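You operate a simulated robot arm through the tools that you are given. There is no shell and no other tool.

You are at the controls of a simulated two-armed robot. One attempt, no reset.

JOB
Pick up the filter from the low store shelf with one hand, pass it to the other hand and put it on the back of the grey table. Set down upright: filter.

The check looks at the end state, three seconds after you hand in, the way a careful person would. Anything else that was tipped, shoved, dropped, spilled or broken makes it a failure.

ROBOT AND FRAMES
Two 7-joint arms with two-finger grippers on one trunk, on a base that moves. Base frame: it is fixed to the floor where the robot stands at the start and does not move with it; the origin is under the middle of the robot, x ahead of it, y to its left, z up. Units: mm, degrees, N and s.
The left shoulder is at the start at [60, 123, 945], the right one opposite. With the tool pointing down near the work surface each hand reaches from about 120 to 680 mm from the robot's upright axis, wherever it stands, measured 20 degrees to its own side. Places, roughly: back of the grey table (134x15 cm) [-140, -1940, 800]; filter [1000, 1500, 500]. Payload 1.47 kg a hand.
Tool frame (each hand has its own): the origin (TCP) lies between the finger pads and is the grasp point; the fingertips stand 16 mm ahead of it; z points along the fingers, y is the line along which they close. The gripper opens to 87 mm; its body begins 55 mm behind the TCP.
Orientation is that of the tool frame in the base frame, as a unit quaternion [w, x, y, z]. With the fingers straight down and closing along the base's y, the tool's x points along the base's -x, its y along +y and its z along -z.

CONTROLS
- The arms move only by the tool move_arm. It takes "left_targets", "right_targets" or both (then of equal length, played together; a hand with none holds still); each is a list of rows, each a list of 7 numbers: the turn, a rotation vector about the tool's x, y, z in degrees, then the shift along the tool's x, y, z in mm, then the finger opening in mm, from 0 to 87. In form: [[rx, ry, rz, tx, ty, tz, jaw], ...]. A call has 1 to 20 rows; each row is the pose to reach, as a shift and turn from the pose commanded when the call began, along the tool's axes at that moment. A row lasts 0.2 s, in which the tool goes at most 50 mm and 8.6 degrees; a call with a longer step from one row to the next is refused whole, and so is a gripper value outside its range. A pose out of reach is approached as far as the arm can. The call stops where the force on the tool passes 40 N (or 10 N more than at its start, if that is more) or the arm is blocked; 0.2 s more then pass. Each finger travels about 153 mm/s and halts on what it meets, pressing with about 28 N; the grip force reading is that of the motor and also rises with nothing between the fingers. The clock runs only during rows and for 0.2 s after the last one: add rows that repeat a pose to give the fingers time. The reply holds the time, the measured pose of the TCP, the force on the tool along the base axes, the opening and the grip force, in the units named above and with some noise, with the torque about the TCP (base axes, N m) and any sound that the robot's microphone picked up, and new pictures: "show" is both (left out), scene, wrist or none (wrist: the cameras of the hands that moved).
- Cameras (640 x 400 px; columns grow to the right, rows downward): "scene" is now at [92.1, 12.8, 1513.8]; the picture's right is [0.17, -0.99, 0.00], its down [-0.64, -0.11, -0.76] and it looks along [0.75, 0.13, -0.65] (base axes); focal length 260 px, centre (320, 200). "left" rides on the left gripper at [73, -12, -90] in its tool frame; the picture's right is [0.16, 0.99, 0.00], its down [-0.72, 0.12, -0.68] and it looks along [-0.67, 0.11, 0.73] (tool axes); focal length 247 px, centre (320, 200). "right" rides on the right gripper at [73, 12, -90] in its tool frame; the picture's right is [-0.16, 0.99, 0.00], its down [-0.72, -0.12, -0.68] and it looks along [-0.67, -0.11, 0.73] (tool axes); focal length 247 px, centre (320, 200).
- move_column(by): moves the trunk up (or, below 0, down) by that many mm; the arms and the scene camera ride with it, the base frame stays. It gives what a move gives, with no picture.
- drive_base(legs): drives the robot by 1 to 6 legs, each [ahead, left, turn to the left] in mm, mm and degrees, along the robot's own axes; the way and the turn of a leg run together, so that a leg with both is an arc; at most 1500 mm and 180 degrees a leg. The arms and the cameras ride along, it lands a little off, and it stops where it bumps. It gives what a move gives, and a new picture of the scene camera.
- pan_tilt(pan, tilt): turns the head with the scene camera to pan (to the left, within 120 degrees either way) and tilt (down, from -29 to 69), counted from straight ahead of the robot. It gives what a move gives, and a new picture of the scene camera.
- locate(camera, pixels): for up to 12 pixels [column, row] of the newest picture of that camera ("zoom" is the newest enlarged one), the place [x, y, z] in the base frame of the surface seen there, good to about 3 mm. No time passes.
- zoom(camera, box): a new picture of the part [left, top, right, bottom] of that camera's present view, enlarged. No time passes.
- job_done(): hands the job in; it is judged then, once.

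Unless the task says otherwise, let go and move clear before handing in.

The tools are called after ">>>" as a command line: name --argument value ..., lists and objects as JSON in quotes. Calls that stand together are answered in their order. move_arm: Moves the arms, as the interface text tells. Its arguments: {"type":"object","properties":{"left_targets":{"type":"array","items":{"type":"array","items":{"type":"number"}}},"right_targets":{"type":"array","items":{"type":"array","items":{"type":"number"}}},"show":{"type":"string","enum":["both","scene","wrist","none"]}},"required":[]} The other tools are called the same way: move_column (by) moves the trunk up or down; drive_base (legs) drives the base; pan_tilt (pan, tilt) turns the head that bears the scene camera; locate (camera, pixels) gives the place of the surface under pixels of a picture; zoom (camera, box) takes an enlarged picture of a part of a camera's view; job_done () hands the job in.

At the start:

```text
time: 0.0
left_ee_pos: [544.4, 279.5, 748.2]
left_tcp_rot: [0.0, 0.0, 1.0, 0.0]
left_ft_force: [-0.3, -0.2, -0.3]
left_torque: [-0.02, -0.05, 0.01]
left_width: 86.8
left_grasp_force: 0.0
right_ee_pos: [414.6, -209.0, 718.6]
right_tcp_rot: [0.0, 0.0, 1.0, 0.001]
right_ft_force: [0.4, 0.0, -0.2]
right_torque: [-0.01, 0.0, 0.01]
right_width: 87.1
right_grasp_force: 0.1
trunk travel left (down, up): [-100.0, 130.0]
robot x, y, heading: [-2.1, -0.1, -0.0]
head pan, tilt (commanded): [9.5, 40.3]
```

scene: 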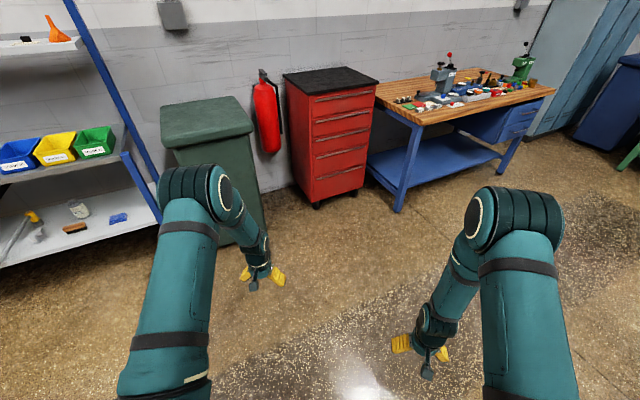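
right: 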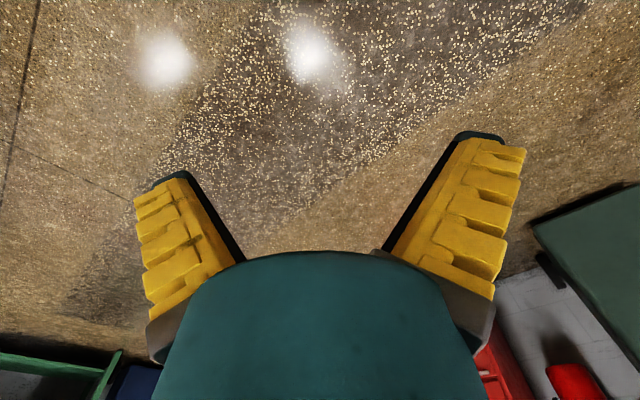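
left: 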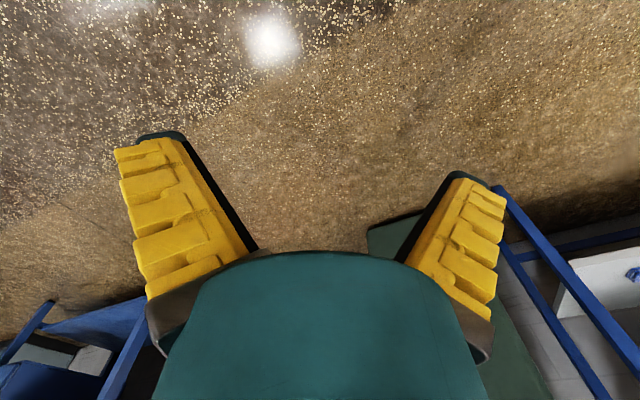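

The scene picture shows a store shelf at the left edge (pixels about 0-160, 130-260), with small items on the low shelf, including a whitish one near (78, 208). I'll turn the head left to see the whole shelf.

>>> pan_tilt --pan 55 --tilt 35

```text
time: 1.1
left_ee_pos: [543.5, 278.8, 749.4]
left_tcp_rot: [0.0, 0.0, 1.0, 0.001]
left_ft_force: [-0.3, 0.1, 0.3]
left_torque: [-0.02, -0.03, 0.0]
left_width: 87.0
left_grasp_force: 0.1
right_ee_pos: [415.2, -209.7, 718.0]
right_tcp_rot: [0.0, 0.001, 1.0, 0.0]
right_ft_force: [1.6, 0.3, 0.7]
right_torque: [0.01, 0.01, -0.02]
right_width: 87.2
right_grasp_force: 0.1
trunk travel left (down, up): [-100.0, 130.0]
robot x, y, heading: [-1.5, -2.2, -0.0]
head pan, tilt (commanded): [55.0, 35.0]
```

scene: 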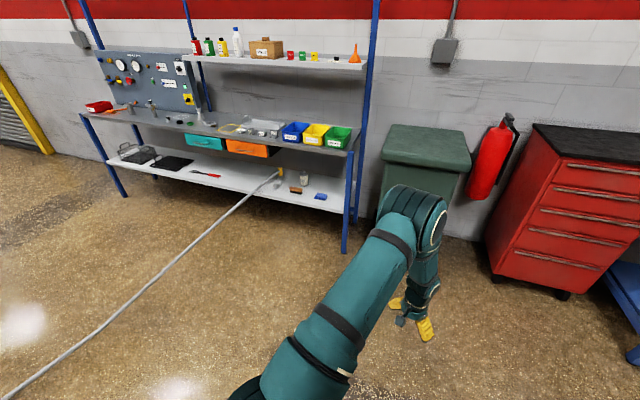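

The shelf unit now shows whole: the low shelf holds a whitish cylinder near (303,178), a brown brush (296,190), a blue item (320,196) and a hose with a yellow end (278,173). I'll zoom in and locate the points.

>>> zoom --camera "scene" --box '[240, 130, 370, 220]'

>>> locate --camera "scene" --pixels '[[303, 178], [296, 190], [320, 196], [278, 173], [120, 150], [345, 207], [349, 152], [82, 115], [345, 245], [125, 190], [250, 195], [310, 172]]'

```text
4.44 times, centred on (305, 175) of scene
```

zoom: 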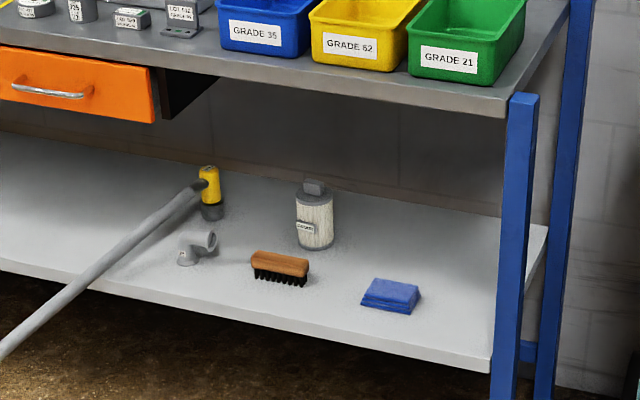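

```text
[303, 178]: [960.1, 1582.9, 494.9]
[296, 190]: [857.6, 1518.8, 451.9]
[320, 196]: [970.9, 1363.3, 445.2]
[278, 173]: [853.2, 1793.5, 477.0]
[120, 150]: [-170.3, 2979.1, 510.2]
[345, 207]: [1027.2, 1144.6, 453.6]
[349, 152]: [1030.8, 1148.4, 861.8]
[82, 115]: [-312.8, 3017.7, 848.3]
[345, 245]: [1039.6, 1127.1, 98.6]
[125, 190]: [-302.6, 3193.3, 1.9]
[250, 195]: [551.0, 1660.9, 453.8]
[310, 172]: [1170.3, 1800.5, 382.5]
```

The zoom shows the filter at zoom (314,215): a pleated white cylinder with grey caps and a tab on top, with brush (280,267) in front, mallet/hose (205,195) to the left and blue cloth (390,295) to the right. I'll measure it and the shelf edges.

>>> locate --camera "zoom" --pixels '[[314, 186], [314, 215], [316, 246], [299, 215], [331, 215], [316, 252], [30, 270], [480, 362], [30, 47], [480, 112], [280, 262], [390, 292]]'

>>> locate --camera "zoom" --pixels '[[209, 172], [211, 212], [190, 255], [210, 240], [255, 275], [305, 280], [370, 300], [545, 230], [300, 170], [440, 215], [100, 100], [120, 200]]'

```text
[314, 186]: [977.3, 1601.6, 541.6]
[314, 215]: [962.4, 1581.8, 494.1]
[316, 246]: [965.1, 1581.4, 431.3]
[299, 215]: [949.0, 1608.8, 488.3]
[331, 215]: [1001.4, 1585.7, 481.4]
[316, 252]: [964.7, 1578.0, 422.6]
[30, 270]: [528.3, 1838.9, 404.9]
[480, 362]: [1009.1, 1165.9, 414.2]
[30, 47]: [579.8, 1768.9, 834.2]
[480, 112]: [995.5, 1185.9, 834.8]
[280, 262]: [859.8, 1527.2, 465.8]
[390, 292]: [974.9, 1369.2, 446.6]
```

```text
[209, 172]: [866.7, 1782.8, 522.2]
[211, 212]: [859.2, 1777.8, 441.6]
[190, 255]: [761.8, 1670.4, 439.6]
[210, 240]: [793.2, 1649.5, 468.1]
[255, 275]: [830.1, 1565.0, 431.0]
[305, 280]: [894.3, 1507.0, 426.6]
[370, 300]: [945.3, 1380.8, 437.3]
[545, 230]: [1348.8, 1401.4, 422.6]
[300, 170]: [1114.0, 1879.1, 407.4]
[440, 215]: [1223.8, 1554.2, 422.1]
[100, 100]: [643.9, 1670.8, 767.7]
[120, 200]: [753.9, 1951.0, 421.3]
```

The shelf surface is at z≈422, the filter's centre at about (977,1604), and its front edge runs along (0.58,-0.81). Before driving I'll look at the grey table.

>>> pan_tilt --pan -97 --tilt 25

```text
time: 3.5
left_ee_pos: [544.1, 279.3, 747.9]
left_tcp_rot: [0.0, 0.0, 1.0, 0.0]
left_ft_force: [-0.4, 0.1, -0.9]
left_torque: [0.01, -0.01, -0.02]
left_width: 86.9
left_grasp_force: 0.0
right_ee_pos: [413.9, -209.1, 719.5]
right_tcp_rot: [0.0, 0.001, 1.0, 0.0]
right_ft_force: [-0.1, -0.8, 0.1]
right_torque: [0.0, 0.01, -0.01]
right_width: 86.8
right_grasp_force: 0.1
trunk travel left (down, up): [-100.0, 130.0]
robot x, y, heading: [-2.2, 1.4, 0.2]
head pan, tilt (commanded): [-97.0, 25.0]
```

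scene: 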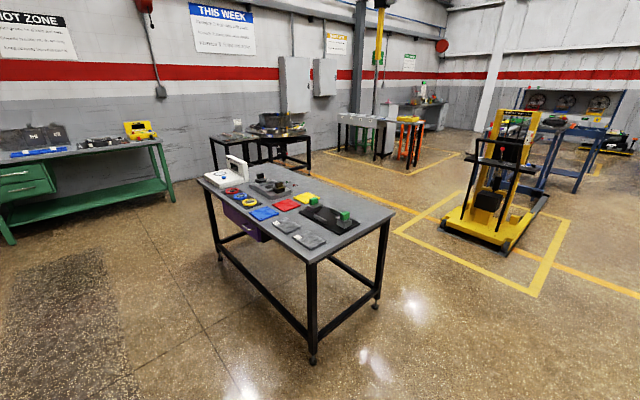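

>>> zoom --camera "scene" --box '[190, 140, 410, 270]'

>>> locate --camera "scene" --pixels '[[200, 180], [312, 262], [394, 212], [260, 167], [345, 190], [368, 202], [295, 175], [240, 165], [332, 218], [305, 197], [273, 190], [312, 238]]'

```text
2.91 times, centred on (300, 205) of scene
```

zoom: 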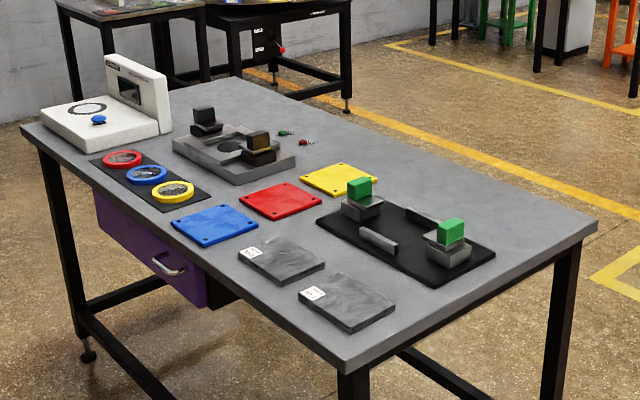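

```text
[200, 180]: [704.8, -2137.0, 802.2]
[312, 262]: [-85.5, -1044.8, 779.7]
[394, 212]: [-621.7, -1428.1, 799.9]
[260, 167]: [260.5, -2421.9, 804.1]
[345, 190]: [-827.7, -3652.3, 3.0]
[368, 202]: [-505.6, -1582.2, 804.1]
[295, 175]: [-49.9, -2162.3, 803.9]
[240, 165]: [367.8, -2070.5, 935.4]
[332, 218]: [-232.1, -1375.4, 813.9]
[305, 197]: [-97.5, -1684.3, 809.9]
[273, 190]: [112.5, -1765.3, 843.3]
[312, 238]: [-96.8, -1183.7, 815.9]
```

The grey table has corners near (-85,-1045), (705,-2137), (-622,-1428), with its drawer side facing the other way; its back strip at the far side looks bare (scene pixels 260-390, 165-210). I'll measure the surroundings behind the table.

>>> locate --camera "scene" --pixels '[[310, 178], [375, 155], [437, 213], [500, 250], [470, 190], [410, 200], [340, 165], [283, 165], [220, 165], [320, 185], [342, 195], [358, 228]]'

>>> locate --camera "zoom" --pixels '[[495, 248], [432, 285], [368, 186], [318, 220], [378, 178], [340, 162], [308, 140], [285, 132], [598, 222], [245, 78], [350, 365], [20, 125]]'

```text
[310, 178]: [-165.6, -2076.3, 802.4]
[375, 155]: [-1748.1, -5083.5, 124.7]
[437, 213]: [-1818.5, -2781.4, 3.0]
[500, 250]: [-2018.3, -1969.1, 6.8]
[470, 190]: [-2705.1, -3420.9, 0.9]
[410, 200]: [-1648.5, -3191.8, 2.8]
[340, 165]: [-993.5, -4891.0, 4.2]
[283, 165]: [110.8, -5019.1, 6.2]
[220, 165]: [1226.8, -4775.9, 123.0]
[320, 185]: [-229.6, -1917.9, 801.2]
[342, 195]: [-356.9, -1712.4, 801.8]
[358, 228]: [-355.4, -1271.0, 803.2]
```

```text
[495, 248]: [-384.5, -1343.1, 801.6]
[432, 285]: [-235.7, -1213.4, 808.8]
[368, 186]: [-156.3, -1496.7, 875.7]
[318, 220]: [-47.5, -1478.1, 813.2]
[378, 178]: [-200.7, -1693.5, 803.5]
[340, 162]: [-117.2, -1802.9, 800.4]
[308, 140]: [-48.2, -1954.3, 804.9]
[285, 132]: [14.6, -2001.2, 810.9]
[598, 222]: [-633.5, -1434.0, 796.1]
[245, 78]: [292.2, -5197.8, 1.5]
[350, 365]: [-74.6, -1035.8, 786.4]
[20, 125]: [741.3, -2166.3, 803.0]
```

The back strip of the grey table is bare around (-258,-1783), z≈801, and there is open floor behind the table. Next I look down to see how big the robot's own base is before planning the drive to the shelf.

>>> pan_tilt --pan 0 --tilt 69

```text
time: 5.2
left_ee_pos: [542.4, 279.0, 747.9]
left_tcp_rot: [0.0, -0.001, 1.0, 0.001]
left_ft_force: [0.3, 1.0, -0.2]
left_torque: [-0.02, -0.01, 0.0]
left_width: 86.9
left_grasp_force: 0.1
right_ee_pos: [415.0, -209.4, 717.7]
right_tcp_rot: [0.0, 0.0, 1.0, 0.001]
right_ft_force: [-0.5, -0.1, 0.6]
right_torque: [0.02, 0.0, -0.02]
right_width: 86.9
right_grasp_force: 0.0
trunk travel left (down, up): [-100.0, 130.0]
robot x, y, heading: [-0.0, 0.4, 0.2]
head pan, tilt (commanded): [0.0, 68.8]
```

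scene: 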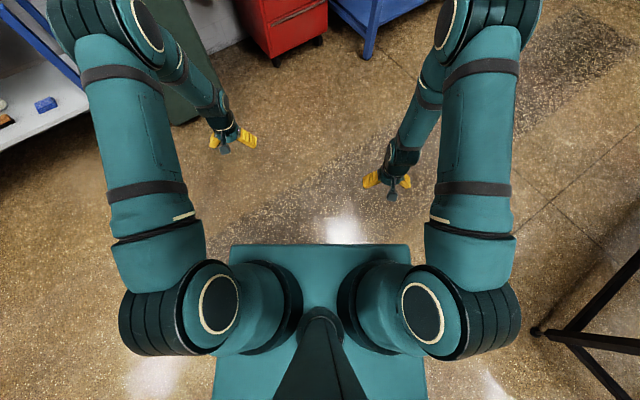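

>>> locate --camera "scene" --pixels '[[235, 248], [320, 246], [407, 248], [222, 330], [420, 370], [215, 390], [320, 262], [100, 110], [90, 30], [220, 300], [450, 90], [170, 320]]'

```text
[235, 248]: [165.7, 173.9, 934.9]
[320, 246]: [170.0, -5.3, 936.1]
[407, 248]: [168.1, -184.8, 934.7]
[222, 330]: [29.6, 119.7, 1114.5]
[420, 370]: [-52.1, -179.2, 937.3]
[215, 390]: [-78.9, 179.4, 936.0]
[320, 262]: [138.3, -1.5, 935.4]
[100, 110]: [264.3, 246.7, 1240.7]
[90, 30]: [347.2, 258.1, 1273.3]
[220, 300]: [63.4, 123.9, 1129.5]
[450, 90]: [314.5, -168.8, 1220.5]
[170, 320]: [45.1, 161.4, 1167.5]
```

The view down (platform edge at pixels (235,248)-(407,248), x=170, half-width 180) shows the platform is compact and both arms bend up at high elbows. I'll test whether the right wrist can flip 180° so its camera ends up on top when the hand points forward, starting with an 85° roll in free space.

>>> move_arm --right_targets '[[0, 0, 8.5, 0, 0, 0, 87], [0, 0, 17, 0, 0, 0, 87], [0, 0, 25.5, 0, 0, 0, 87], [0, 0, 34, 0, 0, 0, 87], [0, 0, 42.5, 0, 0, 0, 87], [0, 0, 51, 0, 0, 0, 87], [0, 0, 59.5, 0, 0, 0, 87], [0, 0, 68, 0, 0, 0, 87], [0, 0, 76.5, 0, 0, 0, 87], [0, 0, 85, 0, 0, 0, 87], [0, 0, 90, 0, 0, 0, 87]]' --show "both"

```text
time: 7.6
left_ee_pos: [543.0, 279.5, 748.1]
left_tcp_rot: [0.0, 0.0, 1.0, 0.0]
left_ft_force: [0.1, 0.4, 0.4]
left_torque: [0.0, 0.01, -0.01]
left_width: 87.2
left_grasp_force: 0.1
right_ee_pos: [414.6, -209.0, 719.0]
right_tcp_rot: [0.0, 0.708, 0.706, 0.0]
right_ft_force: [0.4, -0.3, 0.1]
right_torque: [-0.01, 0.0, 0.0]
right_width: 87.1
right_grasp_force: 0.1
trunk travel left (down, up): [-100.0, 130.0]
robot x, y, heading: [-1.0, -0.7, -0.1]
head pan, tilt (commanded): [0.0, 68.8]
```

scene: 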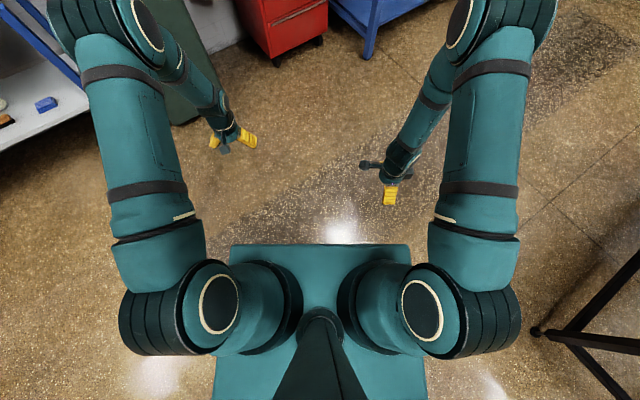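
right: 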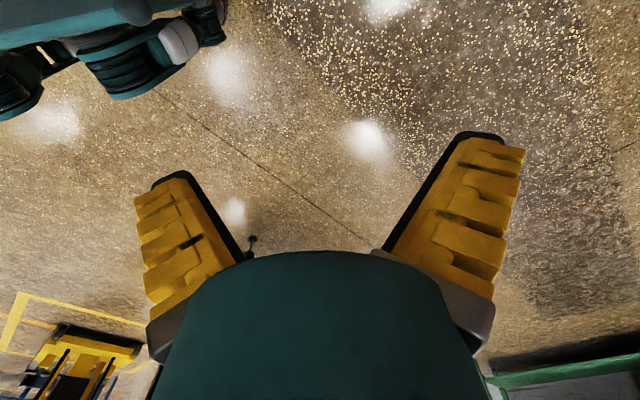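

The 90° roll worked with no trouble; the right camera stalk now sits on the left side (scene pixel (370,165)) and the right wrist picture shows the robot's own lower body at upper left (100,50). I'll zoom there to judge the base footprint.

>>> zoom --camera "right" --box '[0, 0, 260, 160]'

>>> locate --camera "right" --pixels '[[20, 100], [100, 85], [150, 95], [180, 45], [200, 20], [220, 10], [100, 40], [60, 60], [130, 10], [30, 60], [160, 60], [10, 30]]'

```text
2.46 times, centred on (130, 80) of right
```

zoom: 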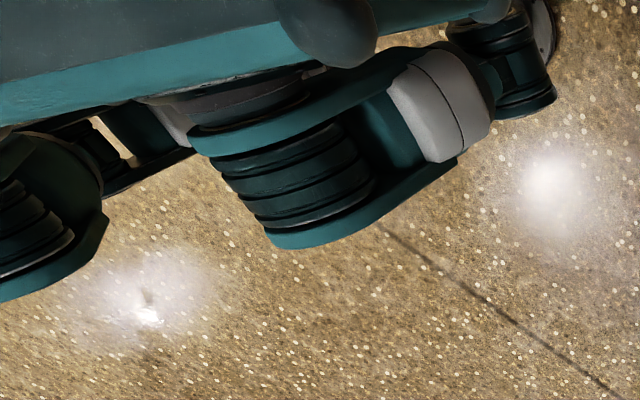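

```text
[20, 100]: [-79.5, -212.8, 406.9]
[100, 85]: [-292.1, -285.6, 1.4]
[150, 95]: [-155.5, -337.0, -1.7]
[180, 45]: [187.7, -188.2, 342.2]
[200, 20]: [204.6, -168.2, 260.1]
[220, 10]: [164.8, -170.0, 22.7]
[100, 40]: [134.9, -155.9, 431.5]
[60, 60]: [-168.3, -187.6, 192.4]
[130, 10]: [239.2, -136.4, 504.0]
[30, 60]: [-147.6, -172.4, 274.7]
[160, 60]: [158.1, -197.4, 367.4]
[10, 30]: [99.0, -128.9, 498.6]
```

The base reaches about x=240 at z≈500 and ±215 sideways, so I'd keep the axis at least 350 mm from the shelf. I'll finish the flip (another 90°).

>>> move_arm --right_targets '[[0, 0, 8.5, 0, 0, 0, 87], [0, 0, 17, 0, 0, 0, 87], [0, 0, 25.5, 0, 0, 0, 87], [0, 0, 34, 0, 0, 0, 87], [0, 0, 42.5, 0, 0, 0, 87], [0, 0, 51, 0, 0, 0, 87], [0, 0, 59.5, 0, 0, 0, 87], [0, 0, 68, 0, 0, 0, 87], [0, 0, 76.5, 0, 0, 0, 87], [0, 0, 85, 0, 0, 0, 87], [0, 0, 90, 0, 0, 0, 87]]' --show "both"

>>> move_column --by -100

```text
time: 10.0
left_ee_pos: [542.6, 278.5, 746.9]
left_tcp_rot: [0.001, 0.0, 1.0, 0.0]
left_ft_force: [0.1, 0.8, -0.6]
left_torque: [0.0, 0.0, 0.01]
left_width: 87.0
left_grasp_force: 0.1
right_ee_pos: [414.8, -210.3, 718.5]
right_tcp_rot: [0.0, 1.0, -0.001, 0.001]
right_ft_force: [0.3, 0.4, 0.2]
right_torque: [0.0, -0.01, 0.05]
right_width: 87.1
right_grasp_force: 0.1
trunk travel left (down, up): [-100.0, 130.0]
robot x, y, heading: [1.2, 4.9, -0.2]
head pan, tilt (commanded): [0.0, 68.8]
```

scene: 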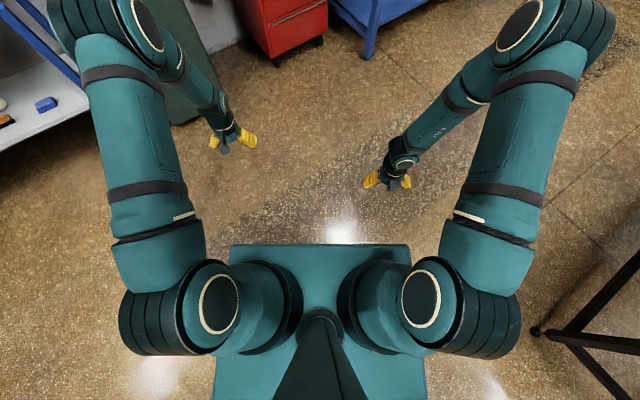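
right: 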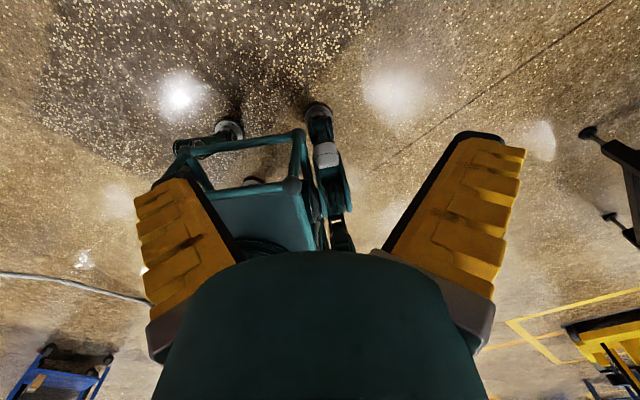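

```text
time: 11.4
left_ee_pos: [542.7, 278.2, 648.9]
left_tcp_rot: [0.0, 0.0, 1.0, 0.0]
left_ft_force: [0.0, -0.2, -0.5]
left_torque: [0.03, -0.02, 0.01]
left_width: 87.0
left_grasp_force: 0.1
right_ee_pos: [415.4, -210.3, 617.9]
right_tcp_rot: [0.0, 1.0, 0.0, 0.0]
right_ft_force: [-0.3, -0.1, 0.6]
right_torque: [0.04, 0.0, 0.02]
right_width: 87.1
right_grasp_force: 0.0
trunk travel left (down, up): [0.0, 230.0]
robot x, y, heading: [0.4, 1.3, -0.3]
head pan, tilt (commanded): [0.0, 68.8]
```

The flip worked (tool x now points forward) and the column is fully down. Now I'll test the intended grasp posture in free space: tool pitched 18° below horizontal, yawed 20° left, at about (600,-160,500).

>>> move_arm --right_targets '[[1.26, 7.12, -1.73, 18.5, -5, 11.8, 87], [2.51, 14.25, -3.46, 37, -10, 23.6, 87], [3.77, 21.37, -5.19, 55.5, -15, 35.4, 87], [5.02, 28.49, -6.92, 74, -20, 47.2, 87], [6.28, 35.62, -8.65, 92.5, -25, 59, 87], [7.54, 42.74, -10.37, 111, -30, 70.8, 87], [8.79, 49.86, -12.1, 129.5, -35, 82.6, 87], [10.05, 56.98, -13.83, 148, -40, 94.4, 87], [11.3, 64.11, -15.56, 166.5, -45, 106.2, 87], [12.56, 71.23, -17.29, 185, -50, 118, 87]]' --show "both"

```text
time: 13.6
left_ee_pos: [542.7, 278.2, 648.2]
left_tcp_rot: [0.0, -0.001, 1.0, 0.0]
left_ft_force: [-0.4, -0.6, 0.2]
left_torque: [0.01, 0.02, 0.03]
left_width: 87.2
left_grasp_force: 0.2
right_ee_pos: [601.3, -159.7, 500.7]
right_tcp_rot: [-0.102, 0.797, 0.139, 0.579]
right_ft_force: [0.1, -0.4, 0.8]
right_torque: [-0.01, -0.02, 0.0]
right_width: 87.1
right_grasp_force: 0.0
trunk travel left (down, up): [0.0, 230.0]
robot x, y, heading: [-0.4, 0.5, -0.1]
head pan, tilt (commanded): [0.0, 68.8]
```

scene: 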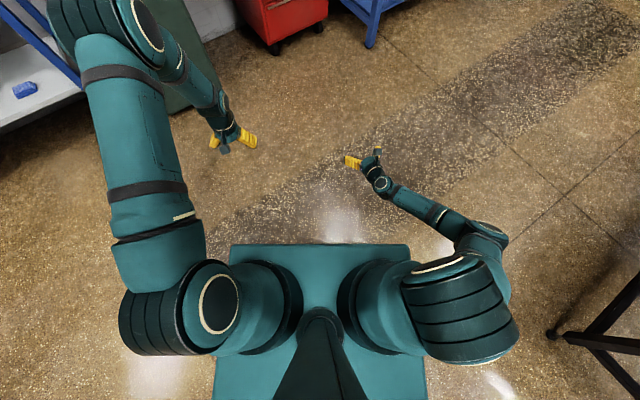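
right: 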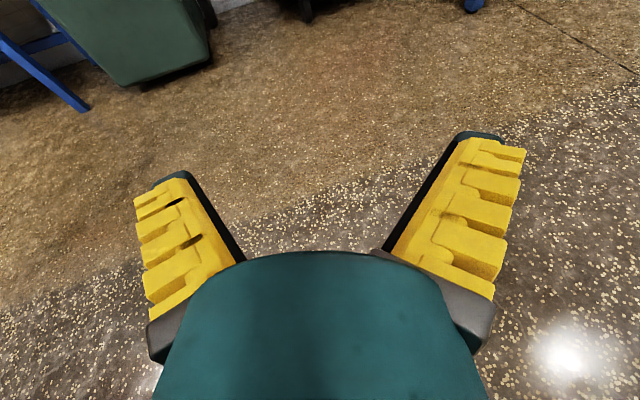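

The pose was reached exactly (601,-160,501), and the elbow has swung down and out to the right (scene pixel (480,240)). I'll locate the arm's parts to check clearance for entering the shelf.

>>> locate --camera "scene" --pixels '[[482, 232], [505, 265], [460, 300], [430, 210], [395, 190], [378, 178], [352, 161], [470, 270], [440, 260], [378, 152], [510, 330], [450, 350]]'

```text
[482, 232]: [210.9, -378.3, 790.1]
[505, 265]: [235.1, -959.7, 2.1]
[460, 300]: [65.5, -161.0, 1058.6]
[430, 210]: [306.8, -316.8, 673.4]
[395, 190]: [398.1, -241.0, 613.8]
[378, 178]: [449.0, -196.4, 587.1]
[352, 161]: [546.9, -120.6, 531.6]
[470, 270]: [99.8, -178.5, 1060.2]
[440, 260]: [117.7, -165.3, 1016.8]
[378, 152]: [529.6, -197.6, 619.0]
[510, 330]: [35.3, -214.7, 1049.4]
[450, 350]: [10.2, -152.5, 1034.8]
```

The forearm stays low and clear (elbow at (211,-378,790)), so this posture suits entering the shelf. There was a grey hose trailing from the shelf across the floor in the earlier view, so I'll turn the head left to trace it before driving.

>>> pan_tilt --pan 75 --tilt 40

```text
time: 15.0
left_ee_pos: [542.2, 279.8, 648.0]
left_tcp_rot: [0.0, 0.0, 1.0, 0.0]
left_ft_force: [0.0, -0.1, 0.2]
left_torque: [0.0, 0.01, 0.03]
left_width: 86.9
left_grasp_force: 0.1
right_ee_pos: [599.9, -158.9, 500.7]
right_tcp_rot: [-0.102, 0.797, 0.14, 0.579]
right_ft_force: [-0.4, -0.3, 0.2]
right_torque: [0.0, 0.0, 0.02]
right_width: 87.1
right_grasp_force: 0.0
trunk travel left (down, up): [0.0, 230.0]
robot x, y, heading: [-0.8, -3.5, 0.1]
head pan, tilt (commanded): [75.0, 40.0]
```

scene: 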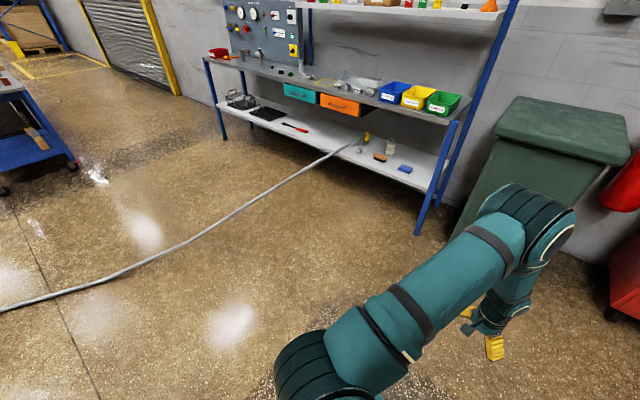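

>>> locate --camera "scene" --pixels '[[358, 143], [335, 156], [310, 166], [280, 183], [250, 202], [220, 219], [180, 243], [140, 264], [100, 280], [50, 295], [5, 308], [340, 148]]'

>>> zoom --camera "scene" --box '[300, 80, 460, 180]'

```text
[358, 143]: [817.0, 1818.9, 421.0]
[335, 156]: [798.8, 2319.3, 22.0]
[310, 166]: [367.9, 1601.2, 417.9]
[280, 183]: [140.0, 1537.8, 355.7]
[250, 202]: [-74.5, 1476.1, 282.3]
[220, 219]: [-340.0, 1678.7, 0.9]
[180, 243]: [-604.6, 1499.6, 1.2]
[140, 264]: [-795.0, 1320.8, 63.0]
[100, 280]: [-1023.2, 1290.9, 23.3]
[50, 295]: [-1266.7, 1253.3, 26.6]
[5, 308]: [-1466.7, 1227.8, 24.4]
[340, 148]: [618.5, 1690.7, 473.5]
```

```text
4.00 times, centred on (380, 130) of scene
```

zoom: 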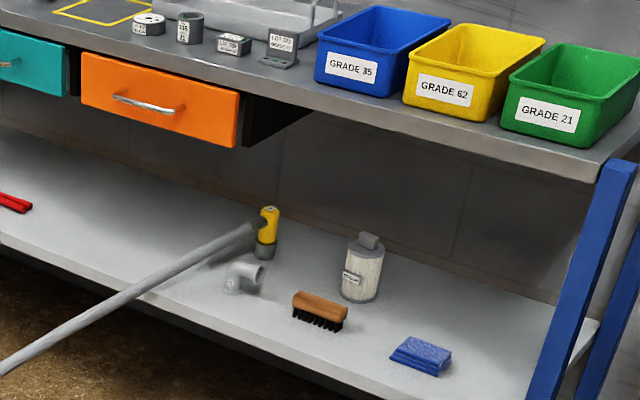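

The hose hangs in the air from the shelf end at (840,1790) down through (368,1601,418) to the floor near (-900,1300), so I'll keep the base to the right of it. I'll now draw both hands back: right into a pre-grasp pose, left tucked close to the body.

>>> move_arm --right_targets '[[-0.61, -0.2, 0.2, -1.7, -2.1, -19.1, 87], [-1.22, -0.4, 0.4, -3.4, -4.2, -38.2, 87], [-1.83, -0.6, 0.6, -5.1, -6.4, -57.3, 87], [-2.44, -0.8, 0.8, -6.8, -8.5, -76.4, 87], [-3.05, -1.0, 1.0, -8.5, -10.6, -95.6, 87], [-3.65, -1.2, 1.2, -10.1, -12.7, -114.7, 87], [-4.26, -1.4, 1.4, -11.8, -14.8, -133.8, 87], [-4.87, -1.6, 1.6, -13.5, -17, -152.9, 87], [-5.48, -1.8, 1.8, -15.2, -19.1, -172, 87], [-6.09, -2.0, 1.98, -16.9, -21.2, -191.1, 87]]' --left_targets '[[0, 0, 0, 29, 5, -15, 87], [0, 0, 0, 58, 10, -30, 87], [0, 0, 0, 87, 15, -45, 87], [0, 0, 0, 116, 20, -60, 87], [0, 0, 0, 145, 25, -75, 87], [0, 0, 0, 174, 30, -90, 87], [0, 0, 0, 203, 35, -105, 87], [0, 0, 0, 232, 40, -120, 87], [0, 0, 0, 261, 45, -135, 87], [0, 0, 0, 290, 50, -150, 87]]' --show "wrist"

>>> pan_tilt --pan 0 --tilt 60

```text
time: 17.2
left_ee_pos: [276.6, 346.0, 798.2]
left_tcp_rot: [-0.002, -0.001, 1.0, -0.002]
left_ft_force: [-0.7, 0.0, -0.2]
left_torque: [-0.01, -0.02, 0.01]
left_width: 86.9
left_grasp_force: 0.0
left hand out of reach, approached as far as the arm can: row 9, 10
right_ee_pos: [415.4, -203.7, 542.4]
right_tcp_rot: [-0.067, 0.814, 0.097, 0.569]
right_ft_force: [-0.4, 0.8, 0.0]
right_torque: [0.05, -0.02, -0.01]
right_width: 86.9
right_grasp_force: 0.1
trunk travel left (down, up): [0.0, 230.0]
robot x, y, heading: [-2.0, 1.8, 0.1]
head pan, tilt (commanded): [75.0, 40.0]
```

right: 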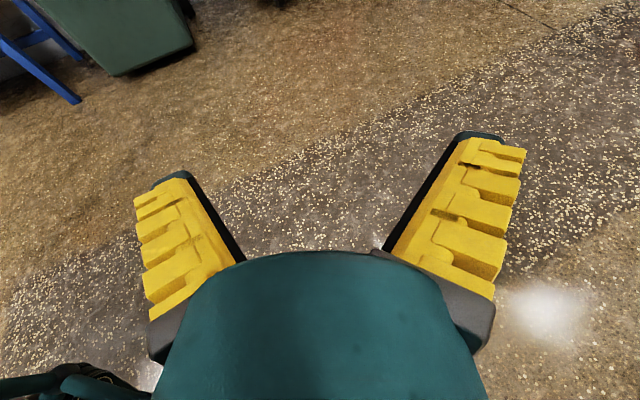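
left: 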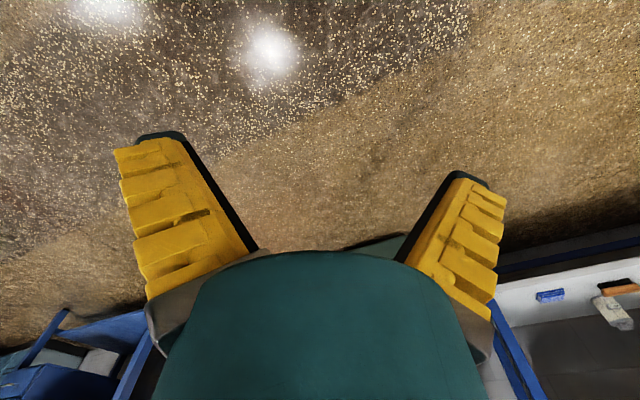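

```text
time: 18.7
left_ee_pos: [277.0, 346.5, 797.2]
left_tcp_rot: [-0.001, 0.001, 1.0, 0.001]
left_ft_force: [-0.3, -0.4, -0.1]
left_torque: [0.01, 0.0, -0.03]
left_width: 86.9
left_grasp_force: 0.0
right_ee_pos: [416.7, -202.7, 542.8]
right_tcp_rot: [-0.067, 0.813, 0.097, 0.57]
right_ft_force: [-0.7, -0.2, 0.5]
right_torque: [-0.01, 0.0, -0.01]
right_width: 87.0
right_grasp_force: 0.0
trunk travel left (down, up): [0.0, 230.0]
robot x, y, heading: [0.2, 1.2, 0.0]
head pan, tilt (commanded): [0.0, 60.0]
```

scene: 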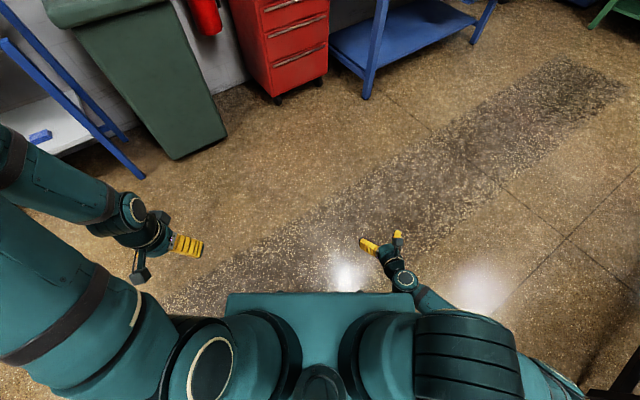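

The right hand is at the pre-grasp (417,-203,543); the left is tucked at (277,346,798) but its elbow sticks out to the left (scene (20,160)). I'll measure the left arm's outermost points before driving.

>>> locate --camera "scene" --pixels '[[135, 225], [90, 200], [30, 170], [5, 150], [10, 230], [60, 310], [190, 245], [140, 265], [5, 340], [450, 330], [540, 375], [400, 285]]'

>>> pan_tilt --pan 80 --tilt 50

```text
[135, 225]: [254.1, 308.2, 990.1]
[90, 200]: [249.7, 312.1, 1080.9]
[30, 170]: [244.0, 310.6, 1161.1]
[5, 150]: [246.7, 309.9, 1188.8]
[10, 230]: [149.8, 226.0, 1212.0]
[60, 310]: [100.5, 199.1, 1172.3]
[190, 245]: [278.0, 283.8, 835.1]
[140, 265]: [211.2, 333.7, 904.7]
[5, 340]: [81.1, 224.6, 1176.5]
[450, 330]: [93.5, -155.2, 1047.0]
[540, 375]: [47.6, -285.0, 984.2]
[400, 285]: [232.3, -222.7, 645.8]
```

```text
time: 20.2
left_ee_pos: [277.3, 347.1, 797.5]
left_tcp_rot: [0.0, 0.0, 1.0, 0.001]
left_ft_force: [0.0, -0.8, 0.6]
left_torque: [-0.02, 0.0, -0.02]
left_width: 86.9
left_grasp_force: 0.1
right_ee_pos: [416.2, -202.5, 543.4]
right_tcp_rot: [-0.068, 0.813, 0.098, 0.569]
right_ft_force: [0.2, -0.3, -0.3]
right_torque: [0.02, 0.02, -0.02]
right_width: 86.9
right_grasp_force: 0.1
trunk travel left (down, up): [0.0, 230.0]
robot x, y, heading: [1.2, 2.1, 0.0]
head pan, tilt (commanded): [80.0, 50.0]
```

scene: 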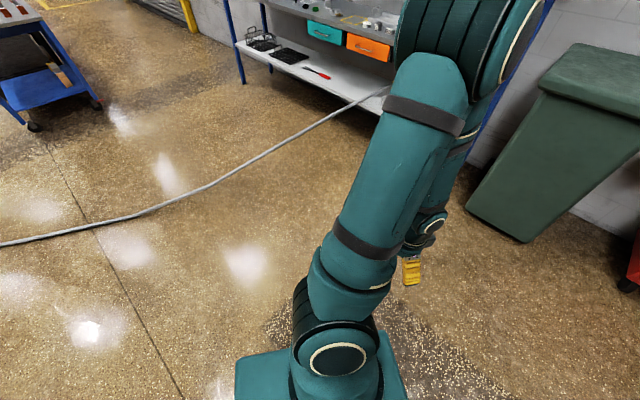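

The left arm stays within x<350 of the robot, fine. I'll locate the green bin and the shelf's front-right post so the right elbow clears them on the way.

>>> locate --camera "scene" --pixels '[[468, 207], [525, 241], [545, 88], [620, 120], [480, 150], [300, 125], [380, 92], [100, 220], [200, 185]]'

```text
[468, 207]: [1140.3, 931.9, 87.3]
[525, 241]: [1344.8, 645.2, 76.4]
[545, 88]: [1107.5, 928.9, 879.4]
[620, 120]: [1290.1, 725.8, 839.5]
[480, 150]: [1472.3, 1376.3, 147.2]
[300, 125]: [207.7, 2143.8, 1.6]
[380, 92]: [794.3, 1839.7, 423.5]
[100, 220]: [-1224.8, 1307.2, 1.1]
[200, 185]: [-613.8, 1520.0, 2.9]
```

The bin's near edge runs from (1108,929) to (1340,645), well clear of my route. I'll turn 52° left and drive to a standoff about 400 mm short of the final spot.

>>> drive_base --legs '[[0, 0, 52], [795, 378, 0]]'

```text
time: 27.2
left_ee_pos: [95.1, 1283.2, 795.9]
left_tcp_rot: [-0.001, -0.434, 0.901, 0.0]
left_ft_force: [0.2, -0.1, -0.1]
left_torque: [0.02, 0.01, 0.01]
left_width: 86.9
left_grasp_force: 0.0
right_ee_pos: [613.2, 1050.4, 541.8]
right_tcp_rot: [-0.309, 0.69, 0.442, 0.484]
right_ft_force: [-0.9, 0.1, 0.8]
right_torque: [-0.01, -0.01, 0.05]
right_width: 86.9
right_grasp_force: 0.0
trunk travel left (down, up): [0.0, 230.0]
robot x, y, heading: [196.7, 850.6, 51.3]
head pan, tilt (commanded): [80.0, 50.0]
```

scene: 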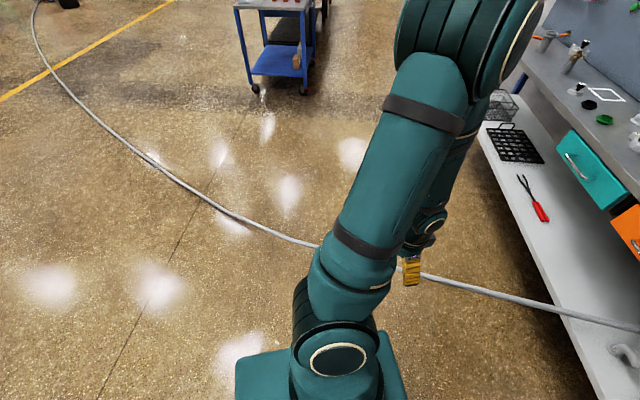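

The robot stands at (197,851) heading 51.3°, with the hose passing ahead-left (pixels (320,245)-(600,320)). I'll turn the head forward to view the filter closely.

>>> pan_tilt --pan 0 --tilt 42

```text
time: 28.7
left_ee_pos: [95.6, 1283.5, 798.5]
left_tcp_rot: [0.0, -0.434, 0.901, 0.0]
left_ft_force: [0.2, 0.9, -0.1]
left_torque: [0.01, 0.04, -0.02]
left_width: 87.0
left_grasp_force: 0.0
right_ee_pos: [612.6, 1051.3, 543.0]
right_tcp_rot: [-0.308, 0.69, 0.441, 0.484]
right_ft_force: [-0.5, -0.3, -0.7]
right_torque: [-0.01, 0.02, 0.0]
right_width: 86.9
right_grasp_force: 0.0
trunk travel left (down, up): [0.0, 230.0]
robot x, y, heading: [193.9, 849.5, 51.7]
head pan, tilt (commanded): [0.0, 42.0]
```

scene: 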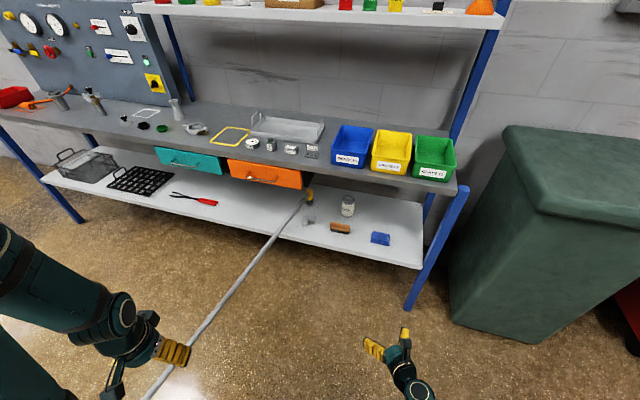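

>>> zoom --camera "scene" --box '[290, 175, 430, 263]'

```text
4.55 times, centred on (360, 219) of scene
```

zoom: 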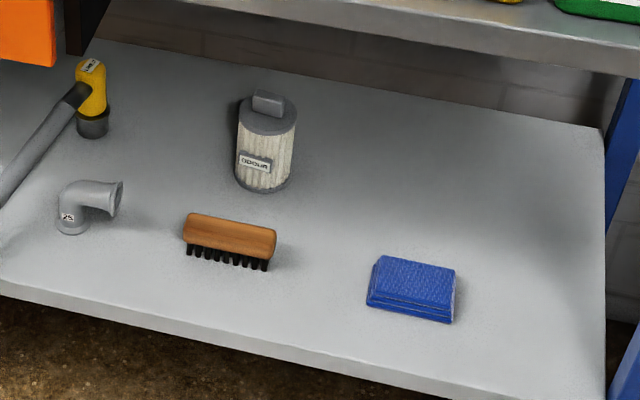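

>>> locate --camera "zoom" --pixels '[[268, 100], [268, 115], [265, 150], [264, 185], [241, 150], [291, 150], [242, 115], [294, 118], [268, 130], [255, 108], [281, 110], [265, 193]]'

>>> locate --camera "zoom" --pixels '[[190, 215], [272, 230], [270, 262], [190, 250], [230, 235], [375, 262], [455, 270], [452, 320], [120, 190], [92, 70], [300, 335], [560, 20]]'

```text
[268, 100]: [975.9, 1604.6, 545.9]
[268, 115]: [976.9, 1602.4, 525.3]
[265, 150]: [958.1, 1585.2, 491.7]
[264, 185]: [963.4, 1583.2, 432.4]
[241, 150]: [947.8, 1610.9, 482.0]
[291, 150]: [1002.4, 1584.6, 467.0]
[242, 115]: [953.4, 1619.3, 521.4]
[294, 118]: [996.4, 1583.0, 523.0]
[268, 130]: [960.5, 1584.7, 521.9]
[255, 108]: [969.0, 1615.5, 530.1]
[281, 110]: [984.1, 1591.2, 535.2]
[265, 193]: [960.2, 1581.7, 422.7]
```

```text
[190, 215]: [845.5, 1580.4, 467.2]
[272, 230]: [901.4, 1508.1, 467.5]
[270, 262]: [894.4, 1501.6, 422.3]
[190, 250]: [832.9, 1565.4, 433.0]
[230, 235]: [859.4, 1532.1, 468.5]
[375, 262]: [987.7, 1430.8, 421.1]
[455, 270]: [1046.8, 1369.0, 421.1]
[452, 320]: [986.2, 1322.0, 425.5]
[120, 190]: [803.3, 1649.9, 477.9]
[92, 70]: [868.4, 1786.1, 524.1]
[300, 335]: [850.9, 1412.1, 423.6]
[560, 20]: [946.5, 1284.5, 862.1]
```

The filter measures: centre ≈(979,1606), body z 422–522, tab top ≈547; the brush spans to z 468 just in front. I'll yaw the right hand 5.5° more to the left, then drive 410 mm ahead so the hand comes to the shelf's front plane at z≈543.

>>> move_arm --right_targets '[[5.17, 0, -1.87, 0, 0, 0, 87]]' --show "none"

>>> locate --camera "zoom" --pixels '[[500, 58], [300, 20], [60, 30], [70, 60], [540, 100], [400, 80]]'

>>> drive_base --legs '[[410, 17, 0]]'

```text
time: 29.1
left_ee_pos: [95.6, 1283.0, 796.7]
left_tcp_rot: [0.0, -0.435, 0.901, 0.0]
left_ft_force: [0.4, 0.1, 0.1]
left_torque: [0.03, 0.0, -0.04]
left_width: 86.9
left_grasp_force: 0.1
right_ee_pos: [611.5, 1050.7, 542.9]
right_tcp_rot: [-0.331, 0.668, 0.474, 0.468]
right_ft_force: [-0.6, -0.6, 0.9]
right_torque: [0.0, 0.02, -0.01]
right_width: 86.9
right_grasp_force: 0.1
trunk travel left (down, up): [0.0, 230.0]
robot x, y, heading: [195.0, 848.5, 51.9]
head pan, tilt (commanded): [0.0, 42.0]
```

```text
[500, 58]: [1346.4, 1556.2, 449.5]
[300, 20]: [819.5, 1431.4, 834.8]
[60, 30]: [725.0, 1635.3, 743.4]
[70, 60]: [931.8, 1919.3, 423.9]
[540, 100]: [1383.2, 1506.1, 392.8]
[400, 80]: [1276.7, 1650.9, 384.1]
```

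```text
time: 31.6
left_ee_pos: [337.9, 1613.3, 797.5]
left_tcp_rot: [-0.001, -0.434, 0.901, -0.002]
left_ft_force: [0.3, 0.8, -0.2]
left_torque: [-0.03, 0.0, 0.02]
left_width: 87.2
left_grasp_force: 0.0
right_ee_pos: [854.7, 1380.8, 542.1]
right_tcp_rot: [-0.33, 0.669, 0.473, 0.469]
right_ft_force: [0.3, 0.6, 0.0]
right_torque: [0.0, 0.03, 0.0]
right_width: 87.1
right_grasp_force: 0.0
trunk travel left (down, up): [0.0, 230.0]
robot x, y, heading: [438.4, 1185.3, 51.5]
head pan, tilt (commanded): [0.0, 42.0]
```

scene: 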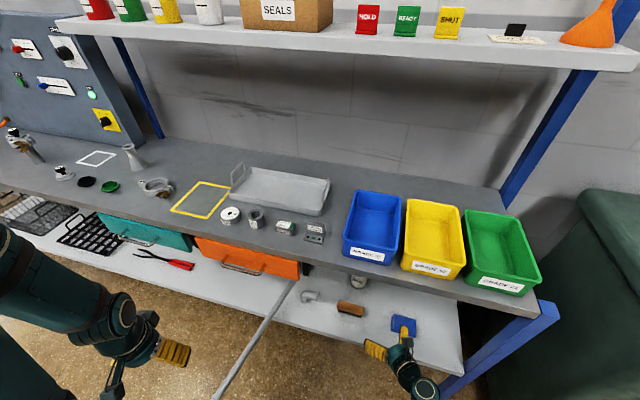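

The hand is at the shelf front (854.7,1380.8,542), 20° pitch, yaw 70°. I'll move it onto the approach line, 190 mm short of the filter, and look through the wrist camera.

>>> move_arm --right_targets '[[0, 0, 0, 8, 14, 24, 87], [0, 0, 0, 16, 28, 48, 87], [0, 0, 0, 23.9, 41.5, 71.5, 87], [0, 0, 0, 23.9, 41.5, 71.5, 87]]' --show "both"

```text
time: 32.6
left_ee_pos: [337.1, 1613.9, 797.8]
left_tcp_rot: [0.0, -0.435, 0.901, 0.001]
left_ft_force: [0.2, 0.5, 0.2]
left_torque: [-0.03, 0.01, 0.0]
left_width: 87.2
left_grasp_force: 0.1
right_ee_pos: [917.9, 1437.7, 540.4]
right_tcp_rot: [-0.331, 0.669, 0.473, 0.468]
right_ft_force: [0.7, 0.8, -0.6]
right_torque: [-0.05, 0.03, 0.02]
right_width: 86.7
right_grasp_force: 0.1
trunk travel left (down, up): [0.0, 230.0]
robot x, y, heading: [437.5, 1185.5, 51.5]
head pan, tilt (commanded): [0.0, 42.0]
```

scene: 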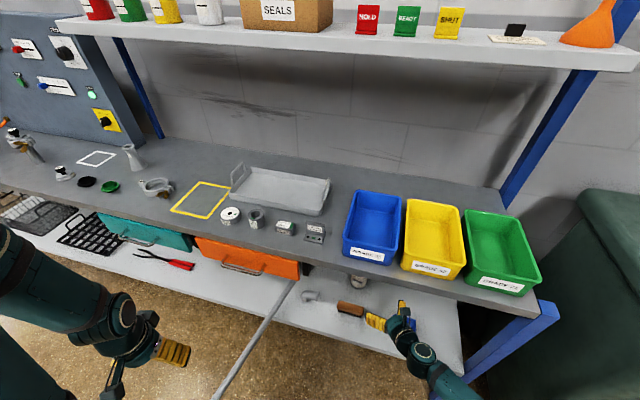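
right: 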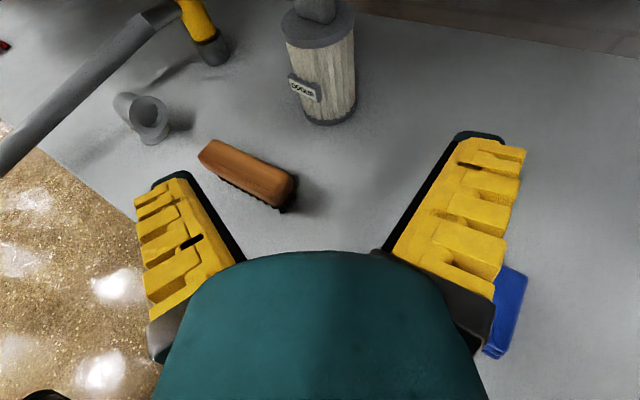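

The wrist camera shows the filter centred ahead at (320,65), brush at (250,175) on the left. I'll locate its edges from this close view.

>>> locate --camera "right" --pixels '[[321, 60], [290, 60], [350, 60], [325, 110], [320, 35], [296, 30], [342, 30], [312, 10], [330, 122], [310, 118], [346, 115], [240, 165]]'

>>> zoom --camera "right" --box '[220, 0, 420, 125]'

```text
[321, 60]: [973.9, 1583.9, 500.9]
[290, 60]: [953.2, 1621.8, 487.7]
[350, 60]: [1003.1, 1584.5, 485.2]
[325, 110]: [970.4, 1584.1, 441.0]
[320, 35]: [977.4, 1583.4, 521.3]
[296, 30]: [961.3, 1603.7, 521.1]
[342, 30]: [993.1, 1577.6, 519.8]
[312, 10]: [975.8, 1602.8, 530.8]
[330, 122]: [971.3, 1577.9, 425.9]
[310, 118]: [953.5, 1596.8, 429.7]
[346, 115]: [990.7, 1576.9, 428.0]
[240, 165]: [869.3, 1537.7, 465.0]
```

```text
3.20 times, centred on (320, 62) of right
```

zoom: 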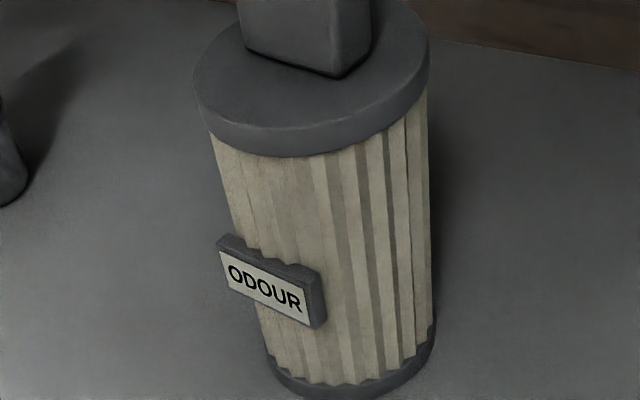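

The close view shows a label plate on the shelf-facing side, which my diagonal fingers would touch, so I'll swing the approach to yaw 50° and pitch 22° and stay above the brush (z≥488). Moving to the new pre-grasp 160 mm short of the filter.

>>> move_arm --right_targets '[[-4.76, -0.5, 1.83, 5.2, -12.7, 8.7, 87], [-9.52, -1.0, 3.65, 10.3, -25.3, 17.5, 87], [-14.29, -1.5, 5.48, 15.5, -38, 26.2, 87], [-19.05, -2, 7.31, 20.7, -50.7, 35, 87], [-19.05, -2, 7.31, 20.7, -50.7, 35, 87]]' --show "both"

```text
time: 33.9
left_ee_pos: [337.5, 1613.1, 797.5]
left_tcp_rot: [0.0, -0.435, 0.901, 0.0]
left_ft_force: [0.1, -0.8, -0.2]
left_torque: [-0.02, -0.01, 0.0]
left_width: 87.1
left_grasp_force: 0.1
right_ee_pos: [882.4, 1492.9, 548.1]
right_tcp_rot: [-0.236, 0.751, 0.351, 0.507]
right_ft_force: [0.6, -0.2, -1.0]
right_torque: [-0.01, -0.02, 0.0]
right_width: 87.2
right_grasp_force: 0.1
trunk travel left (down, up): [0.0, 230.0]
robot x, y, heading: [435.4, 1184.8, 51.5]
head pan, tilt (commanded): [0.0, 42.0]
```

scene: 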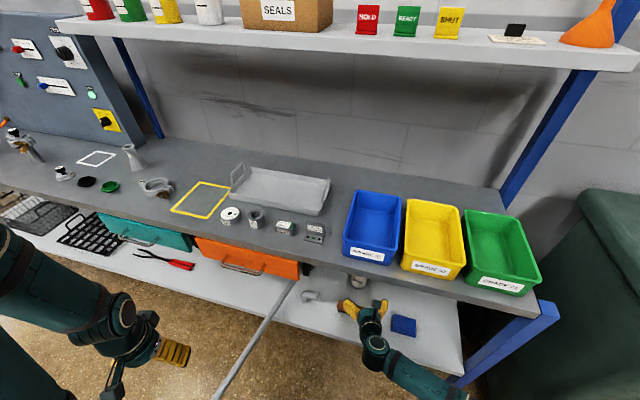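
right: 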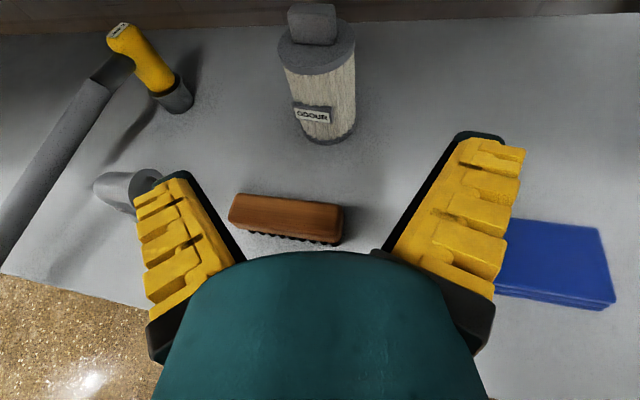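

>>> locate --camera "right" --pixels '[[290, 90], [322, 85], [353, 85], [280, 45], [354, 45], [318, 70], [310, 25], [295, 25], [335, 25], [312, 8], [335, 138], [318, 55]]'

>>> zoom --camera "right" --box '[240, 0, 400, 150]'

```text
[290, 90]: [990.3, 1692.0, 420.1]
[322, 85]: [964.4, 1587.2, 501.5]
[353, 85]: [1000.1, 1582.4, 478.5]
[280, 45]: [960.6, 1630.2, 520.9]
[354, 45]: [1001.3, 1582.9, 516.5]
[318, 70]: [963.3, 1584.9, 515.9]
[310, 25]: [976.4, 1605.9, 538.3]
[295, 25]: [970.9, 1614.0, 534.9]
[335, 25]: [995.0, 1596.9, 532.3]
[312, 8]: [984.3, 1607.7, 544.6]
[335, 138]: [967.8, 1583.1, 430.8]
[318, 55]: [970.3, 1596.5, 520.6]
```

```text
2.67 times, centred on (320, 75) of right
```

zoom: 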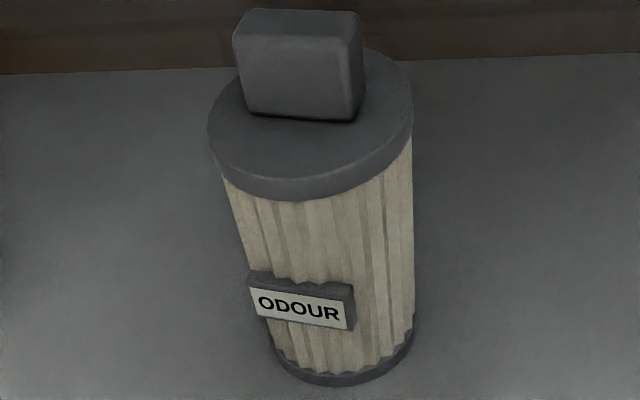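

The filter (zoom: cap 208–412 wide) sits nearly dead centre between the fingers, offset only ~2 mm to the right. I'll advance 100 mm along the tool axis and check.

>>> move_arm --right_targets '[[0, 0, 0, 0, 1, 20, 87], [0, 0, 0, 0, 2.4, 40, 87], [0, 0, 0, 0, 2.4, 60, 87], [0, 0, 0, 0, 2.4, 80, 87], [0, 0, 0, 0, 2.4, 100, 87], [0, 0, 0, 0, 2.4, 100, 87]]' --show "both"

```text
time: 35.2
left_ee_pos: [337.5, 1615.4, 798.4]
left_tcp_rot: [0.0, -0.434, 0.901, -0.001]
left_ft_force: [0.5, -0.5, 0.1]
left_torque: [-0.01, -0.02, -0.02]
left_width: 86.8
left_grasp_force: 0.1
right_ee_pos: [946.7, 1561.8, 509.7]
right_tcp_rot: [-0.237, 0.751, 0.353, 0.506]
right_ft_force: [-0.8, -0.4, -0.4]
right_torque: [0.02, -0.03, -0.03]
right_width: 87.0
right_grasp_force: 0.0
trunk travel left (down, up): [0.0, 230.0]
robot x, y, heading: [435.6, 1180.3, 51.7]
head pan, tilt (commanded): [0.0, 42.0]
```

scene: 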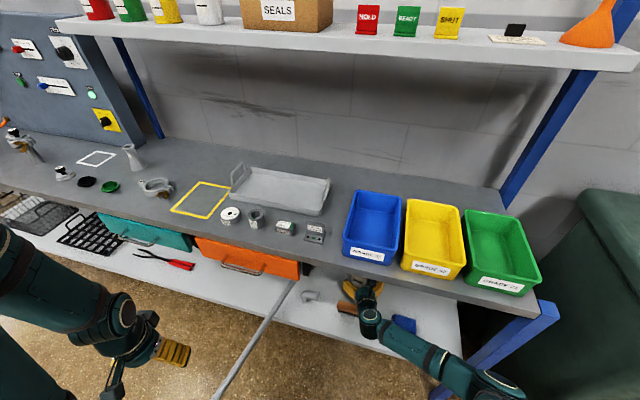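
right: 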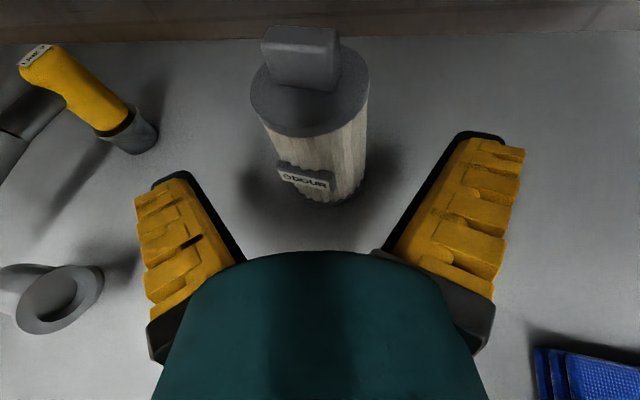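

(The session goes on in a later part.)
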